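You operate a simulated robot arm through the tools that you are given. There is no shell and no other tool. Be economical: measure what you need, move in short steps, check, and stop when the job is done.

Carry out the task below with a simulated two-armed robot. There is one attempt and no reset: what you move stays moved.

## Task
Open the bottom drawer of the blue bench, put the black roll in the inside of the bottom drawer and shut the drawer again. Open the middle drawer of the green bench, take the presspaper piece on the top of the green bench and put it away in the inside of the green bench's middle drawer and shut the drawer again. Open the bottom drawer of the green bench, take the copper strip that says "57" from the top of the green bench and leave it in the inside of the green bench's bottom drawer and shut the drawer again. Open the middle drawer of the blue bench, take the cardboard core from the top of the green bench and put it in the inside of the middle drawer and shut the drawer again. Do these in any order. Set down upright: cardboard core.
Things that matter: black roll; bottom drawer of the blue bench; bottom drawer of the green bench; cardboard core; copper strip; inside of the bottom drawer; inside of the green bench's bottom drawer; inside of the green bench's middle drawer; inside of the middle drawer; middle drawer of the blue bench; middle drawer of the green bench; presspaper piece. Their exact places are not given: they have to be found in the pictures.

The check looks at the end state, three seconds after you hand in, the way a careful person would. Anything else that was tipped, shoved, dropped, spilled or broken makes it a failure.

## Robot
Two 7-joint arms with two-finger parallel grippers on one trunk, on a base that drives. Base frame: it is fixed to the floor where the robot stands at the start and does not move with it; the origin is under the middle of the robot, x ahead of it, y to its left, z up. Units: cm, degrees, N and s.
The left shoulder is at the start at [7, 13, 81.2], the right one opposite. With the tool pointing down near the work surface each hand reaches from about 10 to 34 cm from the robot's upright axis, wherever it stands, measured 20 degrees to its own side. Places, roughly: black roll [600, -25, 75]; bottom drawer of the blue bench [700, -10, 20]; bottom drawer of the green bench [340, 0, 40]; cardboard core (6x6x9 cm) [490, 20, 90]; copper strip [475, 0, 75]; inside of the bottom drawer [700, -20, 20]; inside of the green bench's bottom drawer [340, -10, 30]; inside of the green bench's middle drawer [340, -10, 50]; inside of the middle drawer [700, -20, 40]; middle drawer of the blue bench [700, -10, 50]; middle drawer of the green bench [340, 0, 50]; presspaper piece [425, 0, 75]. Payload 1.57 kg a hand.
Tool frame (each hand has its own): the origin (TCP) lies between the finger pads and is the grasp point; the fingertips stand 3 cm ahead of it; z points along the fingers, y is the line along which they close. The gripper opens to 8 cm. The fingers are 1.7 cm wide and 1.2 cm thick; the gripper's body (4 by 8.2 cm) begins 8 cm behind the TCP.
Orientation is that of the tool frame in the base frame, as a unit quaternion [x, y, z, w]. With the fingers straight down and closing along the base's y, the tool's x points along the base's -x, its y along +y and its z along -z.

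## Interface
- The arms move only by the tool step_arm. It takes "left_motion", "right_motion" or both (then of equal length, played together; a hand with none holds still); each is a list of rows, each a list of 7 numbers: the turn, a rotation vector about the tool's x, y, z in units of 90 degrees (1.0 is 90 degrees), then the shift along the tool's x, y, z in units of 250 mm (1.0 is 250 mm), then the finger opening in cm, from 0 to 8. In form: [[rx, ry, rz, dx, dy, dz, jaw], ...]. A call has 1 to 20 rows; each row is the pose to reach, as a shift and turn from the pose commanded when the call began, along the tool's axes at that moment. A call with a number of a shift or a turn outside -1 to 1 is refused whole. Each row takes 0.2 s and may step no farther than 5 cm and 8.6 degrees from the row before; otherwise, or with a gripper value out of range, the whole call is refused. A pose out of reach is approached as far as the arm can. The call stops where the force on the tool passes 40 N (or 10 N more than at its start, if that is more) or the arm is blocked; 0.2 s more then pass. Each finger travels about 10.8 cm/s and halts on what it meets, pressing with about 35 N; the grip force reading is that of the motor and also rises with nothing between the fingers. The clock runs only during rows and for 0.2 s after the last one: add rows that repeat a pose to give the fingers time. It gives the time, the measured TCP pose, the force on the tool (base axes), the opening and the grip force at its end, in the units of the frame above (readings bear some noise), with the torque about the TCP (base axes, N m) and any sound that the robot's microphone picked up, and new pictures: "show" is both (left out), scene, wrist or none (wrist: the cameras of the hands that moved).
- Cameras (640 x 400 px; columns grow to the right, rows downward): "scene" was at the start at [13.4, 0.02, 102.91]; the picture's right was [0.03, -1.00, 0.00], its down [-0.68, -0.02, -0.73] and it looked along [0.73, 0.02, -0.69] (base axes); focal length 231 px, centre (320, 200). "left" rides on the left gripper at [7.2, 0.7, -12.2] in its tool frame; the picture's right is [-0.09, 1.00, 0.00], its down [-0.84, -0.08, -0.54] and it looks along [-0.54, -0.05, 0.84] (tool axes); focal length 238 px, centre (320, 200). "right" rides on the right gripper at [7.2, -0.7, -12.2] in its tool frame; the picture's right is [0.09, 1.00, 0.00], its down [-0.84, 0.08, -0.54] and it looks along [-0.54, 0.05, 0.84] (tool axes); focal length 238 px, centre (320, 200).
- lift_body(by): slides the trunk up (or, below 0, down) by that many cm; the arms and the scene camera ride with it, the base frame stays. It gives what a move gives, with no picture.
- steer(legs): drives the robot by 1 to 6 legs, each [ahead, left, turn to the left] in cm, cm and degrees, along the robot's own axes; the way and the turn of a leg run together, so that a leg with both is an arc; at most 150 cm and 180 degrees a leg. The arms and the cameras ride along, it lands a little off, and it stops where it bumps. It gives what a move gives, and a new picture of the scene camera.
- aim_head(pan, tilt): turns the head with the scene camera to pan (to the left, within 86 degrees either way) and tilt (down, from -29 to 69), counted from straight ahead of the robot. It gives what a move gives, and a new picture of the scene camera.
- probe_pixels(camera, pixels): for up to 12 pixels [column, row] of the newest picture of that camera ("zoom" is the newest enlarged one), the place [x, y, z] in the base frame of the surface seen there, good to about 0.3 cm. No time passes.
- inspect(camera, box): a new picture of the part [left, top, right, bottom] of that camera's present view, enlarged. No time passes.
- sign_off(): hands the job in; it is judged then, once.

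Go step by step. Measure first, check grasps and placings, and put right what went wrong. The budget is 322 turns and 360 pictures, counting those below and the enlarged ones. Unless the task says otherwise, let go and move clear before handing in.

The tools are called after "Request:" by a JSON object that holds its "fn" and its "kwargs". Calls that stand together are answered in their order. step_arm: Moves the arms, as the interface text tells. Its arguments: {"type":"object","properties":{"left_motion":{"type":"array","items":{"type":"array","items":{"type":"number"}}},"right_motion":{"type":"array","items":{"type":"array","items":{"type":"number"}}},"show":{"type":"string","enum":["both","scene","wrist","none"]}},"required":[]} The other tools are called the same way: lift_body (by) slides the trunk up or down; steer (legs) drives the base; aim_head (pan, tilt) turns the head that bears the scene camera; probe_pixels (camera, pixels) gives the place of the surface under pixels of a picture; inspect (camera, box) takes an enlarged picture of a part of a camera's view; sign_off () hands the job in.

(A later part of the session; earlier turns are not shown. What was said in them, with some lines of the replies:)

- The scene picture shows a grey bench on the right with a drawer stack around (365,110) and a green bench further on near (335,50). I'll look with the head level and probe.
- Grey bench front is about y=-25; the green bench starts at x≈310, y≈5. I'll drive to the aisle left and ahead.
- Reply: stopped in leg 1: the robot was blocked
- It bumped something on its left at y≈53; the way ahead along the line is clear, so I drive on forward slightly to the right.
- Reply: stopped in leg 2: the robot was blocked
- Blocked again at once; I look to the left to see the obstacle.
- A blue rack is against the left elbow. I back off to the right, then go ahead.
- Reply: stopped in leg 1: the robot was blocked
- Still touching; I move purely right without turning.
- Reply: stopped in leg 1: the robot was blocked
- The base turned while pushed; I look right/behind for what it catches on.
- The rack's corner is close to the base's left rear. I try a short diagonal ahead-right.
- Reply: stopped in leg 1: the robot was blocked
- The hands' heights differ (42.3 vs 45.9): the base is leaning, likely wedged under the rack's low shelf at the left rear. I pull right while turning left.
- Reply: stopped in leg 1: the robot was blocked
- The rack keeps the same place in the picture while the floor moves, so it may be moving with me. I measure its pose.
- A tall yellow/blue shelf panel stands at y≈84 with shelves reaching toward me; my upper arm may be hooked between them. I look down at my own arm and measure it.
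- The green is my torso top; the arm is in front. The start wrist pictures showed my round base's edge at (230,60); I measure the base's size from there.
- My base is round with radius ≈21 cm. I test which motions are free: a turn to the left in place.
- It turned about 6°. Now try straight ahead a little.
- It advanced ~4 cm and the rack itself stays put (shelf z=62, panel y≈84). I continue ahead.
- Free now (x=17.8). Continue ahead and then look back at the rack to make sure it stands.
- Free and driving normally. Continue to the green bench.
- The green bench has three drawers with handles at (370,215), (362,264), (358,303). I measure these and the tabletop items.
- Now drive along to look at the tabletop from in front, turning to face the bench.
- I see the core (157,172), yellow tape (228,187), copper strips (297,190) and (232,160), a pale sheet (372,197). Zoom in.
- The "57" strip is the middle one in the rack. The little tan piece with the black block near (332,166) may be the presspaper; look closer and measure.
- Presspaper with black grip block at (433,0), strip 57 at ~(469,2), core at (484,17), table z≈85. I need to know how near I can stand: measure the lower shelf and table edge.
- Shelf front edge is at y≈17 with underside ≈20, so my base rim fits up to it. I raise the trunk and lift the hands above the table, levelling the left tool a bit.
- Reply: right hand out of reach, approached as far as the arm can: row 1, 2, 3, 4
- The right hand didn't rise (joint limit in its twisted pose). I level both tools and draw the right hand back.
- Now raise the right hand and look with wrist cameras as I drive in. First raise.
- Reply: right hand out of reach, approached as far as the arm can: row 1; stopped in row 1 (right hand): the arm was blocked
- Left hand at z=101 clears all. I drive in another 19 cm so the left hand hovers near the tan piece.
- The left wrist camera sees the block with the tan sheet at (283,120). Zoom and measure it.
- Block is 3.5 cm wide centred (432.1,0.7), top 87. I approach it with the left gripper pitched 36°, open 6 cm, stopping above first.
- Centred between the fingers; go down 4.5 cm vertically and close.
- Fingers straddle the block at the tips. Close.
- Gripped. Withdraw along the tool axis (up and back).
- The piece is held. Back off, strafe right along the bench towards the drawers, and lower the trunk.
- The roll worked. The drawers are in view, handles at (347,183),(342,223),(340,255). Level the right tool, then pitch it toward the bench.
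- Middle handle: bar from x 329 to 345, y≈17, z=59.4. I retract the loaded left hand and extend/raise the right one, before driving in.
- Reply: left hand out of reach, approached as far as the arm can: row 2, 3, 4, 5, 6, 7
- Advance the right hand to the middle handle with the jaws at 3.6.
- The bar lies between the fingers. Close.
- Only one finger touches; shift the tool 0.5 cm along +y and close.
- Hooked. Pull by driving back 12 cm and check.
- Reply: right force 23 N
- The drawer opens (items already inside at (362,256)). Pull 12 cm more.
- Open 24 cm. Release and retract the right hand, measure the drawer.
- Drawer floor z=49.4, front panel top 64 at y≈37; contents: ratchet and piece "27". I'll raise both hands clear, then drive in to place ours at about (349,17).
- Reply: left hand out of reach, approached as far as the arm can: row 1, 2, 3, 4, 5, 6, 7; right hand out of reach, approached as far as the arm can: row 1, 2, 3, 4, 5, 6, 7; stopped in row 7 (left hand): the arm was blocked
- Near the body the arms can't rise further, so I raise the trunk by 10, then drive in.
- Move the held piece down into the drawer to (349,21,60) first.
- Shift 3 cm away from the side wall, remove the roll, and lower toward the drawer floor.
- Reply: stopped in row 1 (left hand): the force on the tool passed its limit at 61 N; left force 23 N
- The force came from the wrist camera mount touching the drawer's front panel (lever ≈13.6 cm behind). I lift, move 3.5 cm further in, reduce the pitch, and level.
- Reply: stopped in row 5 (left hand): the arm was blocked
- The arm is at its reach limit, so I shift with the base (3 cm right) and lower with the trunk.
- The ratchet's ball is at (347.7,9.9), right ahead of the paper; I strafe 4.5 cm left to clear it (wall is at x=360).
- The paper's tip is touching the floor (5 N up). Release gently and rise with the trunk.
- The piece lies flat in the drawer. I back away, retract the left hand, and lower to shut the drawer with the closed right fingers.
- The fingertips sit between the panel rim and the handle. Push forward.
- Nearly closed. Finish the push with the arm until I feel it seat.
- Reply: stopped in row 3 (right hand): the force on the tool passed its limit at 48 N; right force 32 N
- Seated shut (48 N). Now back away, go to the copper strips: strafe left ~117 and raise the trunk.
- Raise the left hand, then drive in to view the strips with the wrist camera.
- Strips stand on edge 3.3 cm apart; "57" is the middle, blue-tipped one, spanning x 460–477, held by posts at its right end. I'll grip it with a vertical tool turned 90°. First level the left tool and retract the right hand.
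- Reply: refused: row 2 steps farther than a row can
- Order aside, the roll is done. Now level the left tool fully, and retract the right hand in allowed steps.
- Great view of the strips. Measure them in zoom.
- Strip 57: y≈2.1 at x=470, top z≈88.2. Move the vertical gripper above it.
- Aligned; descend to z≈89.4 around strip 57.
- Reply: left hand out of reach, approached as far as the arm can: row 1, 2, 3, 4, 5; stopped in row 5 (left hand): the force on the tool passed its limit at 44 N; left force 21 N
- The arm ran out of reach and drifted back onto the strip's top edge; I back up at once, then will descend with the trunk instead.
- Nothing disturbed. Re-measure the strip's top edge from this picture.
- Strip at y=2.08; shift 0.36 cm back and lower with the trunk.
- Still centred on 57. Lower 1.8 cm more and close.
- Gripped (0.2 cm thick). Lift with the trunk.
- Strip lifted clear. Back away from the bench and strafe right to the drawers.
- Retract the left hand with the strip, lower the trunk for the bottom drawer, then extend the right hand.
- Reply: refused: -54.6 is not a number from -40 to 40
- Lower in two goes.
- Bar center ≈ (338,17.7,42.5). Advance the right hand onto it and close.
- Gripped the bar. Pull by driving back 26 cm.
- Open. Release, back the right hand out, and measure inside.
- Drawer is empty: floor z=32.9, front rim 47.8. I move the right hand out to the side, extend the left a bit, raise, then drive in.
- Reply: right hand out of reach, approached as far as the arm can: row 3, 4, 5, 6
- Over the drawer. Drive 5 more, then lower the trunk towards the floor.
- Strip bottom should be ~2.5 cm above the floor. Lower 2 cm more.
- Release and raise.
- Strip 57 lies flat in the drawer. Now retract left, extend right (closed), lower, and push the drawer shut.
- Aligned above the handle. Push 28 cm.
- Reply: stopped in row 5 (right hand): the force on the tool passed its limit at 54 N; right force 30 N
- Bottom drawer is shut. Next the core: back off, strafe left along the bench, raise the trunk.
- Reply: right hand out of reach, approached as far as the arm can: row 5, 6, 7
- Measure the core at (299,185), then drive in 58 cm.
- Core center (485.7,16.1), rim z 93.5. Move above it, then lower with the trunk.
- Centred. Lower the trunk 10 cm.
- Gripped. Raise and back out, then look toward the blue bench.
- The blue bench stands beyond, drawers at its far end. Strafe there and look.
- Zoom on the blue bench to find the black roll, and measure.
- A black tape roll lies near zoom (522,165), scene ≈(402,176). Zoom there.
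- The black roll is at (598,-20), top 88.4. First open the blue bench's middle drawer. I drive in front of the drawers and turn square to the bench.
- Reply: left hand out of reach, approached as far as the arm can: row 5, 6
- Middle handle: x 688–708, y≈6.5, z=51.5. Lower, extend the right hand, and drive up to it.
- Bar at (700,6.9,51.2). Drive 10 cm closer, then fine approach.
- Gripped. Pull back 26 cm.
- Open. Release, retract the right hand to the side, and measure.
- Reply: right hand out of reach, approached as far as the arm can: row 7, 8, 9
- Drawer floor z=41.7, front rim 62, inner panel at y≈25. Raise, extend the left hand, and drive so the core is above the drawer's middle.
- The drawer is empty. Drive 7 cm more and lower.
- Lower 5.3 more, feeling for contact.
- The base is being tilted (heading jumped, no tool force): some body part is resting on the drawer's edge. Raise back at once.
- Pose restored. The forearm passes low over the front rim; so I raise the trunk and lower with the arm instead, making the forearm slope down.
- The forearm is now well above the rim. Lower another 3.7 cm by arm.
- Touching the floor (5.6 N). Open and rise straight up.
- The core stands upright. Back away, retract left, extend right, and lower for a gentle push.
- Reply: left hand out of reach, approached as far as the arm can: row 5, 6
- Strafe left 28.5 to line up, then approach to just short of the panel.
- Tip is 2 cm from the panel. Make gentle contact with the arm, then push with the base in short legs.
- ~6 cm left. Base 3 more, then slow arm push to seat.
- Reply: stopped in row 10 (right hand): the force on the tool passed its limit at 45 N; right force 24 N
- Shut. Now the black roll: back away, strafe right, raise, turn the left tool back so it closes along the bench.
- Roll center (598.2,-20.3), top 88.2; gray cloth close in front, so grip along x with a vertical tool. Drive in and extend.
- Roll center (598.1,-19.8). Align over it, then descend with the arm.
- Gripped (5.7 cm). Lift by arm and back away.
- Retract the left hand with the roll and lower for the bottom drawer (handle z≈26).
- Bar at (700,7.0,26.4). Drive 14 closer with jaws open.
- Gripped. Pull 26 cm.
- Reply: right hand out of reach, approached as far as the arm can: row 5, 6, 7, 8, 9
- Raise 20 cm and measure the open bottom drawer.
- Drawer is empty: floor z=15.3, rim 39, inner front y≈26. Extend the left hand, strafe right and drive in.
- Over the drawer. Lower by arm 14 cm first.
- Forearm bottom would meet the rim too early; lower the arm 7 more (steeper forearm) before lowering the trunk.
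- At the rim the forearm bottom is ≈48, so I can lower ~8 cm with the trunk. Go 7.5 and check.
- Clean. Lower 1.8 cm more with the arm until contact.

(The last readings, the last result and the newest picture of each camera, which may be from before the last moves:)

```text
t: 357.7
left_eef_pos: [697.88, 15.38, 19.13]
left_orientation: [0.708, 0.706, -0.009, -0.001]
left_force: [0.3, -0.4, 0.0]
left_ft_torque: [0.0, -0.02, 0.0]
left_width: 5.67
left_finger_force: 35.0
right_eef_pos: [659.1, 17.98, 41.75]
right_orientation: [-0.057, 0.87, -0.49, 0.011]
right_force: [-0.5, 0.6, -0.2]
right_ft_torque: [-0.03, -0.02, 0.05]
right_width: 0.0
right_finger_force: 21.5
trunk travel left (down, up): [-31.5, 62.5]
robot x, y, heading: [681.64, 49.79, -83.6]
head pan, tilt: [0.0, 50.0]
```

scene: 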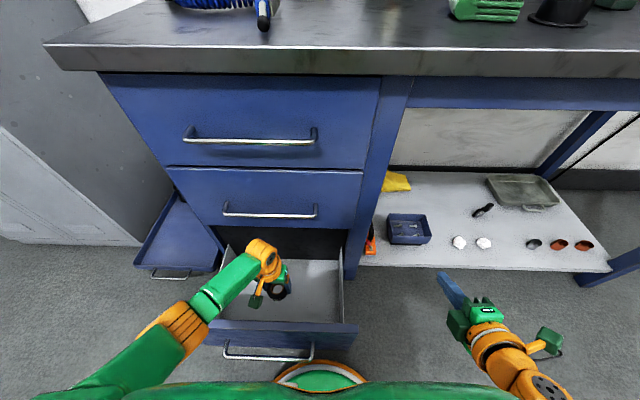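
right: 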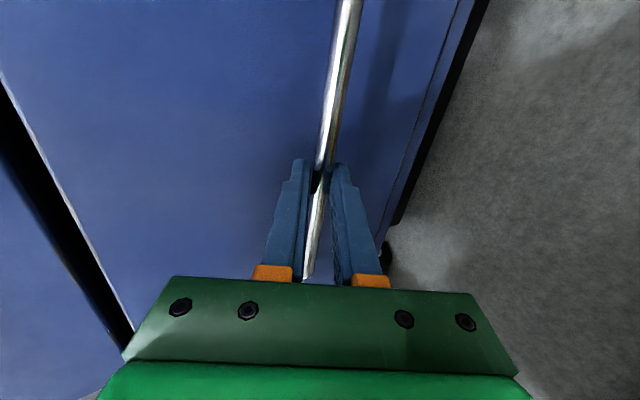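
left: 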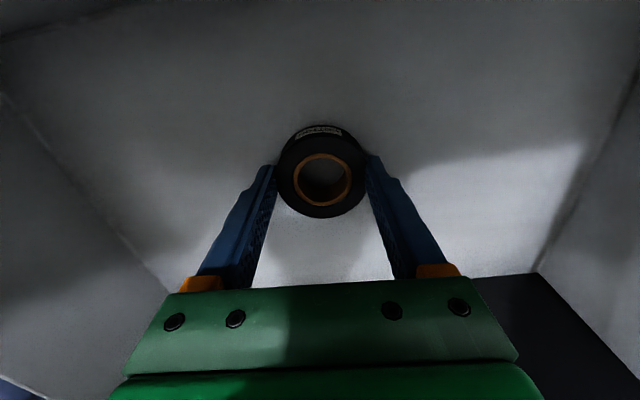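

Practically on the floor. Release, raise.

Request:
{"fn": "step_arm", "kwargs": {"left_motion": [[0, 0, 0, 0, 0, 0, 6.2], [0, 0, 0, 0, 0, 0, 7], [0, 0, 0, 0, 0, 0, 7.6], [0, 0, 0, 0, 0, 0, 7.6], [0, 0, 0, 0, 0, -0.05, 7.6], [0, 0, 0, 0, 0, -0.15, 7.6], [0, 0, 0, 0, 0, -0.3, 7.6], [0, 0, 0, 0, 0, -0.45, 7.6], [0, 0, 0, 0, 0, -0.6, 7.6], [0, 0, 0, 0, 0, -0.6, 7.6]], "show": "wrist"}}

Request:
{"fn": "lift_body", "kwargs": {"by": 16}}

Request:
{"fn": "steer", "kwargs": {"legs": [[-36, 0, 0]]}}

```text
t: 359.9
left_eef_pos: [697.9, 15.74, 34.44]
left_orientation: [0.708, 0.706, -0.009, -0.002]
left_force: [-0.7, 0.9, -0.2]
left_ft_torque: [-0.01, -0.01, 0.01]
left_width: 7.61
left_finger_force: 0.1
right_eef_pos: [659.06, 18.05, 41.76]
right_orientation: [-0.057, 0.869, -0.491, 0.012]
right_force: [1.0, -0.2, -0.1]
right_ft_torque: [0.01, 0.02, 0.03]
right_width: 0.02
right_finger_force: 20.9
trunk travel left (down, up): [-31.5, 62.5]
robot x, y, heading: [681.5, 50.16, -83.6]
head pan, tilt: [0.0, 50.0]
```

left: 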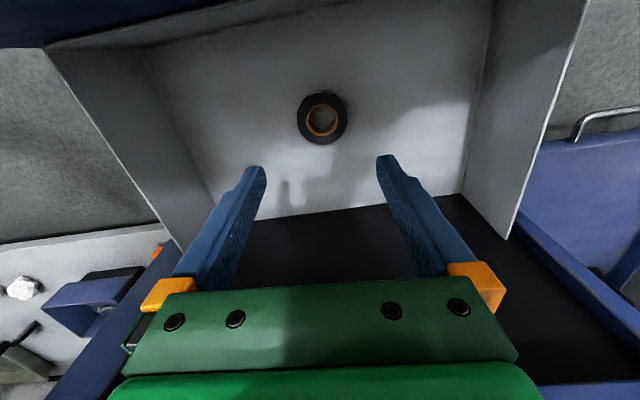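

```text
t: 361.7
left_eef_pos: [698.01, 15.58, 50.35]
left_orientation: [0.709, 0.706, -0.008, -0.002]
left_force: [-0.1, 0.5, -0.6]
left_ft_torque: [0.01, -0.02, -0.02]
left_width: 7.62
left_finger_force: 0.0
right_eef_pos: [659.05, 18.04, 57.71]
right_orientation: [-0.057, 0.869, -0.491, 0.011]
right_force: [-0.6, -0.4, -1.1]
right_ft_torque: [0.0, -0.01, 0.01]
right_width: 0.04
right_finger_force: 21.2
trunk travel left (down, up): [-47.5, 46.5]
robot x, y, heading: [681.63, 50.3, -83.3]
head pan, tilt: [0.0, 50.0]
```

```text
t: 364.0
left_eef_pos: [693.98, 51.47, 50.34]
left_orientation: [0.709, 0.706, -0.008, -0.002]
left_force: [0.1, -0.5, -1.3]
left_ft_torque: [-0.04, -0.02, 0.03]
left_width: 7.6
left_finger_force: 0.0
right_eef_pos: [655.13, 53.7, 57.67]
right_orientation: [-0.058, 0.869, -0.491, 0.012]
right_force: [-0.1, 0.5, 0.1]
right_ft_torque: [0.01, 0.05, -0.03]
right_width: 0.0
right_finger_force: 21.4
trunk travel left (down, up): [-47.5, 46.5]
robot x, y, heading: [677.49, 86.36, -84.0]
head pan, tilt: [0.0, 50.0]
```

scene: 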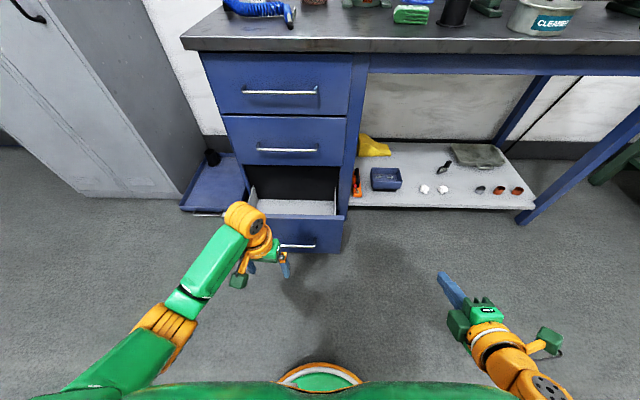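

Roll in place. Retract left, extend right, lower 23.5 and align to push the drawer shut.

Request:
{"fn": "step_arm", "kwargs": {"left_motion": [[0, 0, 0, 0.11, 0.02, 0, 5], [0, 0, 0, 0.22, 0.04, 0, 4], [0, 0, 0, 0.33, 0.06, 0, 4], [0, 0, 0, 0.44, 0.08, 0, 4], [0, 0, 0, 0.52, 0.1, 0, 4], [0, 0, 0, 0.52, 0.1, 0, 4]], "right_motion": [[0, 0, 0, -0.1, -0.045, 0.066, 0], [0, 0, 0, -0.2, -0.09, 0.132, 0], [0, 0, 0, -0.3, -0.135, 0.2, 0], [0, 0, 0, -0.4, -0.18, 0.266, 0], [0, 0, 0, -0.476, -0.224, 0.332, 0], [0, 0, 0, -0.476, -0.224, 0.332, 0]], "show": "none"}}

Request:
{"fn": "lift_body", "kwargs": {"by": -23.5}}

Request:
{"fn": "steer", "kwargs": {"legs": [[0, 30, 0]]}}

Request:
{"fn": "inspect", "kwargs": {"camera": "right", "box": [0, 0, 640, 400]}}

```text
t: 365.4
left_eef_pos: [696.5, 64.38, 50.29]
left_orientation: [0.709, 0.705, -0.008, -0.002]
left_force: [-0.3, -0.6, -0.4]
left_ft_torque: [-0.02, 0.04, 0.0]
left_width: 4.02
left_finger_force: 0.1
right_eef_pos: [668.45, 45.16, 57.6]
right_orientation: [-0.058, 0.869, -0.491, 0.011]
right_force: [0.0, -0.4, -1.0]
right_ft_torque: [0.02, 0.04, 0.0]
right_width: 0.0
right_finger_force: 21.1
right hand out of reach, approached as far as the arm can: row 1
trunk travel left (down, up): [-47.5, 46.5]
robot x, y, heading: [677.45, 85.81, -83.7]
head pan, tilt: [0.0, 50.0]
```

```text
t: 367.9
left_eef_pos: [696.47, 64.41, 26.74]
left_orientation: [0.709, 0.705, -0.008, -0.002]
left_force: [-0.9, -0.8, -0.2]
left_ft_torque: [0.03, -0.03, 0.05]
left_width: 4.0
left_finger_force: 0.0
right_eef_pos: [668.48, 45.08, 34.31]
right_orientation: [-0.057, 0.869, -0.491, 0.011]
right_force: [-0.1, -0.1, 0.2]
right_ft_torque: [-0.02, -0.01, 0.0]
right_width: 0.0
right_finger_force: 21.7
trunk travel left (down, up): [-24.0, 70.0]
robot x, y, heading: [677.49, 86.23, -84.0]
head pan, tilt: [0.0, 50.0]
```

```text
t: 369.9
left_eef_pos: [726.44, 67.74, 26.78]
left_orientation: [0.708, 0.706, -0.008, -0.002]
left_force: [-0.1, -0.3, 0.1]
left_ft_torque: [-0.01, -0.01, -0.02]
left_width: 4.0
left_finger_force: 0.2
right_eef_pos: [698.43, 48.36, 34.33]
right_orientation: [-0.058, 0.869, -0.491, 0.012]
right_force: [0.4, 0.2, -0.9]
right_ft_torque: [0.01, -0.02, 0.01]
right_width: 0.0
right_finger_force: 21.2
trunk travel left (down, up): [-24.0, 70.0]
robot x, y, heading: [707.5, 89.33, -83.7]
head pan, tilt: [0.0, 50.0]
```

scene: 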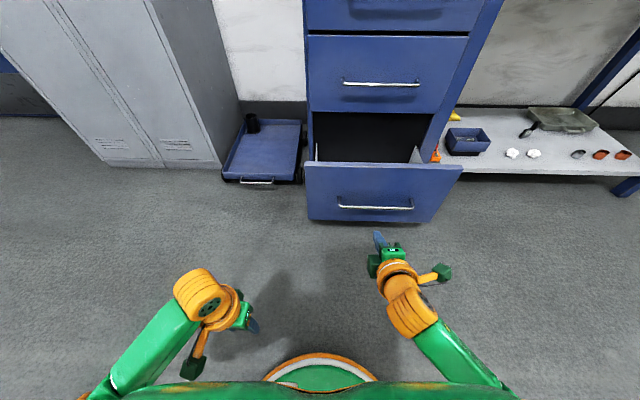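

```text
1.00 times, centred on (320, 200) of right (not enlarged: the box is as wide or as high as the picture)
```

zoom: 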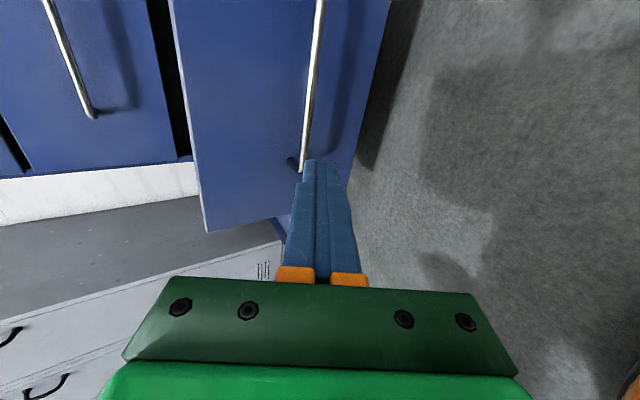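

Aligned above the handle. Push gently with the base.

Request:
{"fn": "steer", "kwargs": {"legs": [[15, 0, 0], [10, 0, 0], [10, 0, 0]]}}

Request:
{"fn": "steer", "kwargs": {"legs": [[4, 0, 0]]}}

Request:
{"fn": "step_arm", "kwargs": {"right_motion": [[0, 0, 0, 0, -0.01, 0.017, 0], [0, 0, 0, 0, -0.02, 0.035, 0], [0, 0, 0, 0, -0.03, 0.052, 0], [0, 0, 0, 0, -0.04, 0.069, 0], [0, 0, 0, 0, -0.05, 0.086, 0], [0, 0, 0, 0, -0.06, 0.103, 0], [0, 0, 0, 0, -0.07, 0.12, 0], [0, 0, 0, 0, -0.08, 0.137, 0], [0, 0, 0, 0, -0.09, 0.155, 0], [0, 0, 0, 0, -0.1, 0.172, 0]], "show": "both"}}

```text
t: 372.8
left_eef_pos: [730.31, 33.17, 26.73]
left_orientation: [0.707, 0.707, -0.007, -0.002]
left_force: [0.0, 0.8, 0.1]
left_ft_torque: [0.02, 0.02, 0.03]
left_width: 4.02
left_finger_force: 0.1
right_eef_pos: [702.34, 13.92, 34.23]
right_orientation: [-0.059, 0.869, -0.491, 0.013]
right_force: [-0.5, 0.0, -0.3]
right_ft_torque: [0.0, -0.01, 0.0]
right_width: 0.0
right_finger_force: 21.2
trunk travel left (down, up): [-24.0, 70.0]
robot x, y, heading: [711.5, 54.91, -83.4]
head pan, tilt: [0.0, 50.0]
```

scene: 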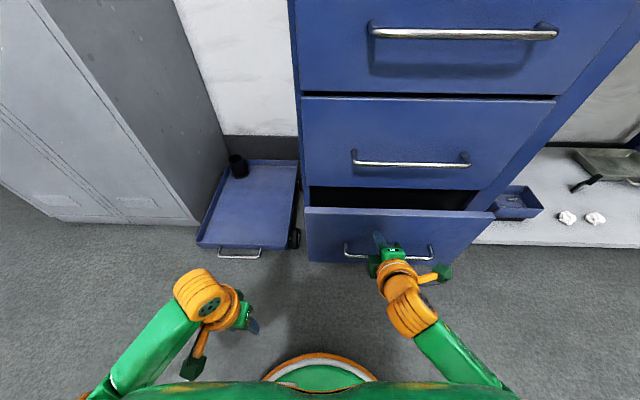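

```text
t: 373.7
left_eef_pos: [730.77, 29.2, 26.71]
left_orientation: [0.708, 0.706, -0.008, -0.002]
left_force: [0.3, 0.2, 0.5]
left_ft_torque: [-0.01, -0.01, 0.02]
left_width: 4.0
left_finger_force: 0.0
right_eef_pos: [702.84, 9.99, 34.16]
right_orientation: [-0.06, 0.87, -0.49, 0.012]
right_force: [0.6, -0.6, -0.3]
right_ft_torque: [0.01, 0.02, -0.03]
right_width: 0.0
right_finger_force: 21.3
trunk travel left (down, up): [-24.0, 70.0]
robot x, y, heading: [711.79, 50.93, -83.4]
head pan, tilt: [0.0, 50.0]
```

scene: 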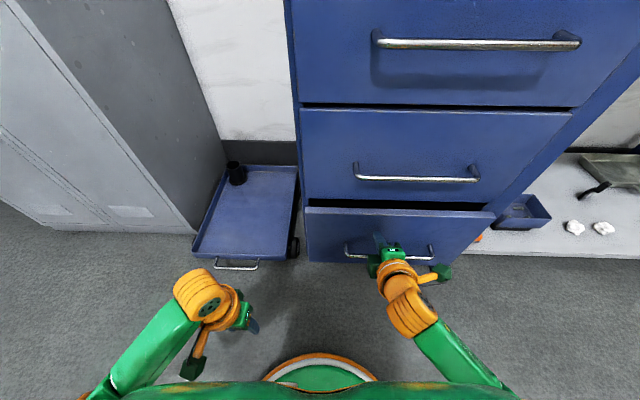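

```text
t: 375.7
left_eef_pos: [730.56, 29.52, 26.79]
left_orientation: [0.708, 0.706, -0.01, 0.0]
left_force: [0.4, 0.0, -0.6]
left_ft_torque: [0.03, -0.02, 0.01]
left_width: 3.98
left_finger_force: 0.2
right_eef_pos: [703.07, 5.81, 34.2]
right_orientation: [-0.058, 0.87, -0.489, 0.013]
right_force: [-1.9, 19.3, 12.9]
right_ft_torque: [-0.24, 0.04, -0.19]
right_width: 0.01
right_finger_force: 20.8
trunk travel left (down, up): [-24.0, 70.0]
robot x, y, heading: [711.56, 51.34, -83.4]
head pan, tilt: [0.0, 50.0]
stopped in row 10 (right hand): the force on the tool passed its limit at 50 N (the readings are from after the stop); the commanded pose is now the measured one
```

scene: 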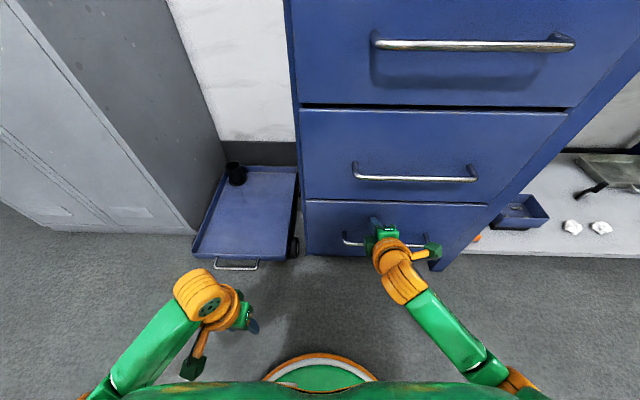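
right: 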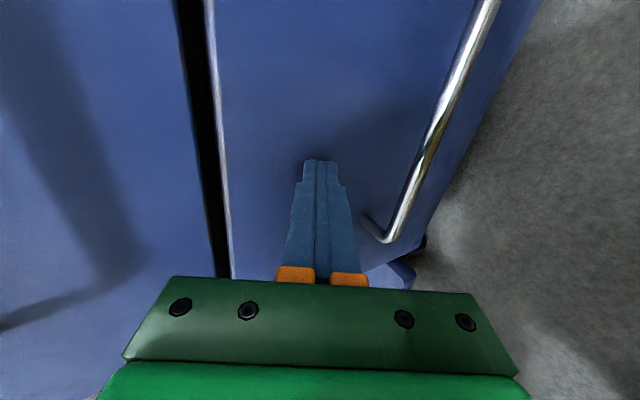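

All four drawers are done and this one seated shut (50 N). I back away and take a check look at the blue bench.

Request:
{"fn": "steer", "kwargs": {"legs": [[-45, 0, 0]]}}

Request:
{"fn": "lift_body", "kwargs": {"by": 30}}

Request:
{"fn": "aim_head", "kwargs": {"pan": -15, "tilt": 30}}

```text
t: 378.4
left_eef_pos: [725.87, 72.85, 26.72]
left_orientation: [0.707, 0.707, -0.008, -0.001]
left_force: [0.2, -0.5, 0.4]
left_ft_torque: [0.01, 0.01, 0.02]
left_width: 3.96
left_finger_force: 0.0
right_eef_pos: [698.39, 49.04, 34.03]
right_orientation: [-0.061, 0.872, -0.486, 0.013]
right_force: [-0.5, -0.1, 0.7]
right_ft_torque: [0.0, 0.0, 0.03]
right_width: 0.0
right_finger_force: 21.0
trunk travel left (down, up): [-24.0, 70.0]
robot x, y, heading: [706.81, 94.38, -83.3]
head pan, tilt: [0.0, 50.0]
```

scene: 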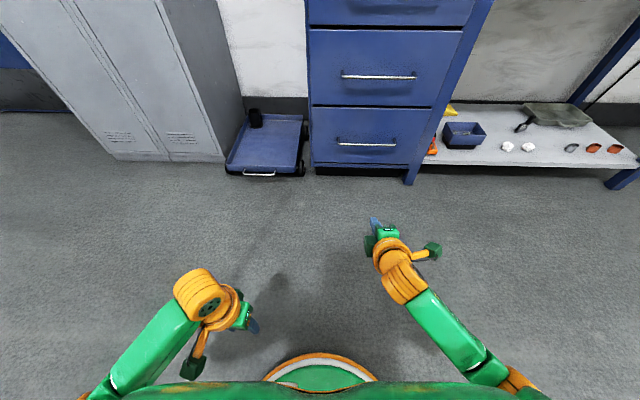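

```text
t: 381.4
left_eef_pos: [725.78, 72.72, 56.71]
left_orientation: [0.706, 0.708, -0.008, -0.002]
left_force: [0.3, -1.1, -0.4]
left_ft_torque: [0.04, -0.02, 0.02]
left_width: 4.01
left_finger_force: 0.0
right_eef_pos: [698.58, 49.01, 63.84]
right_orientation: [-0.06, 0.872, -0.486, 0.013]
right_force: [1.0, 0.5, -0.1]
right_ft_torque: [-0.02, 0.04, -0.01]
right_width: 0.03
right_finger_force: 21.2
trunk travel left (down, up): [-54.0, 40.0]
robot x, y, heading: [706.77, 94.39, -83.3]
head pan, tilt: [0.0, 50.0]
```

```text
t: 382.2
left_eef_pos: [725.92, 72.75, 56.78]
left_orientation: [0.707, 0.708, -0.008, -0.003]
left_force: [-0.7, 0.4, -0.8]
left_ft_torque: [0.04, -0.01, 0.0]
left_width: 4.01
left_finger_force: 0.0
right_eef_pos: [698.41, 49.13, 63.85]
right_orientation: [-0.061, 0.871, -0.487, 0.013]
right_force: [0.4, 0.5, 0.2]
right_ft_torque: [-0.02, 0.03, -0.02]
right_width: 0.0
right_finger_force: 20.9
trunk travel left (down, up): [-54.0, 40.0]
robot x, y, heading: [706.39, 94.15, -83.2]
head pan, tilt: [-15.0, 30.0]
```

scene: 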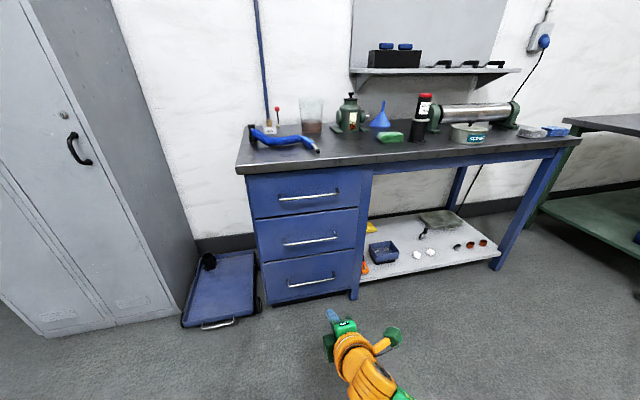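

Blue bench is tidy. For completeness I check the rack I brushed at the start: turn and drive back along the aisle.

Request:
{"fn": "steer", "kwargs": {"legs": [[0, 0, -96], [150, 0, 0], [150, 0, 0], [120, 0, 0]]}}

Request:
{"fn": "aim_head", "kwargs": {"pan": 0, "tilt": 20}}

```text
t: 406.2
left_eef_pos: [271.67, 91.67, 56.71]
left_orientation: [0.998, -0.067, -0.004, -0.007]
left_force: [0.0, 0.9, 0.0]
left_ft_torque: [0.01, -0.01, 0.0]
left_width: 3.98
left_finger_force: 0.1
right_eef_pos: [251.92, 122.05, 63.9]
right_orientation: [0.617, 0.619, -0.329, -0.357]
right_force: [-0.6, 0.0, 0.3]
right_ft_torque: [-0.04, -0.02, 0.0]
right_width: 0.0
right_finger_force: 21.8
trunk travel left (down, up): [-54.0, 40.0]
robot x, y, heading: [295.99, 107.74, 178.6]
head pan, tilt: [-15.0, 30.0]
```

scene: 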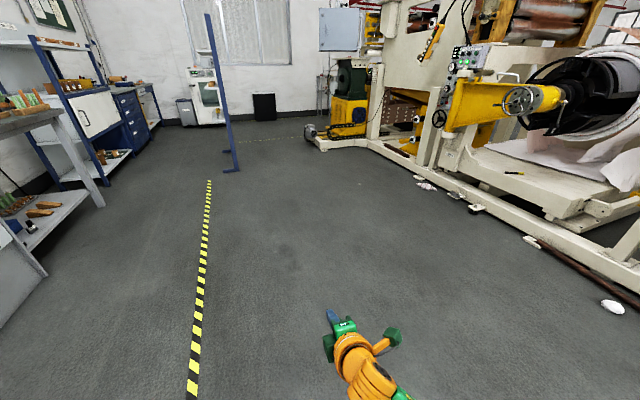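

```text
t: 407.0
left_eef_pos: [271.73, 91.69, 56.63]
left_orientation: [0.998, -0.067, -0.005, -0.008]
left_force: [0.8, -0.5, -0.1]
left_ft_torque: [-0.01, -0.01, 0.05]
left_width: 4.03
left_finger_force: 0.0
right_eef_pos: [252.12, 122.01, 63.9]
right_orientation: [0.617, 0.618, -0.33, -0.358]
right_force: [0.1, 0.3, 0.3]
right_ft_torque: [0.0, 0.03, 0.06]
right_width: 0.0
right_finger_force: 21.3
trunk travel left (down, up): [-54.0, 40.0]
robot x, y, heading: [295.57, 107.62, 178.9]
head pan, tilt: [0.0, 20.0]
```

scene: 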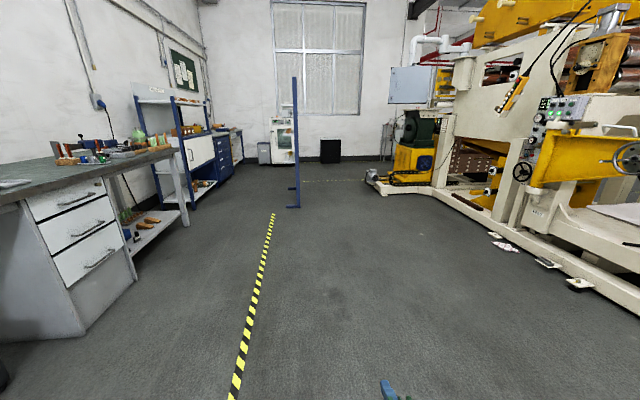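

The rack is a free-standing blue panel seen edge-on at (295,140), upright. Zoom to check it.

Request:
{"fn": "inspect", "kwargs": {"camera": "scene", "box": [250, 70, 350, 220]}}

Request:
{"fn": "probe_pixels", "kwargs": {"camera": "scene", "pixels": [[296, 204], [296, 190], [296, 130], [296, 85], [290, 205]]}}

```text
2.67 times, centred on (300, 145) of scene
```

zoom: 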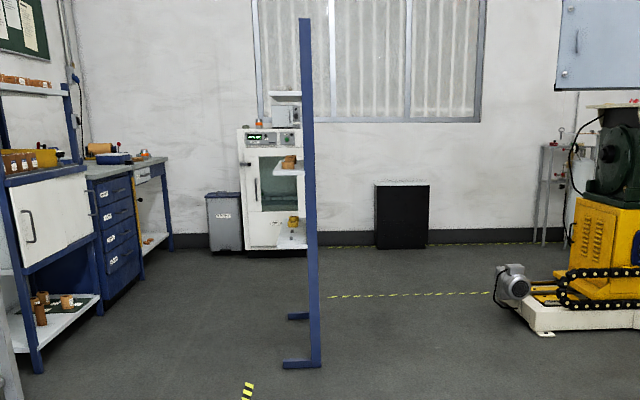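

```text
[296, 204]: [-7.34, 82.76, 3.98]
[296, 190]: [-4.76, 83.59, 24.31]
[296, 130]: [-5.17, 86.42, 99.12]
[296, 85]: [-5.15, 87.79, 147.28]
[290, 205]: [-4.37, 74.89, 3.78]
```

The panel rack stands upright and its shelf items are in place. The roll, presspaper, strip 57 and core are all stored, all four drawers are shut, and both hands are clear, so I'm handing in.

Request:
{"fn": "sign_off", "kwargs": {}}

```text
The job is handed in.
```

I've handed the job in: all four items are put away, the four drawers are shut, and both hands are clear.

- **Black roll:** in the bottom drawer of the blue bench.
- **Cardboard core:** in the middle drawer of the blue bench. It stood upright when I let go. I pushed the drawer shut slowly and didn't reopen it to check.
- **Presspaper piece:** in the middle drawer of the green bench, lying flat.
- **Copper strip "57":** in the bottom drawer of the green bench, lying flat.

**Rack contact:** near the start my base got caught on the feet of the free-standing blue rack at about x -5, y 85. At the end I looked again. The rack was upright, its shelf items were still in place, and it was within 1–2 cm of where I first measured it, shortly after the bump.
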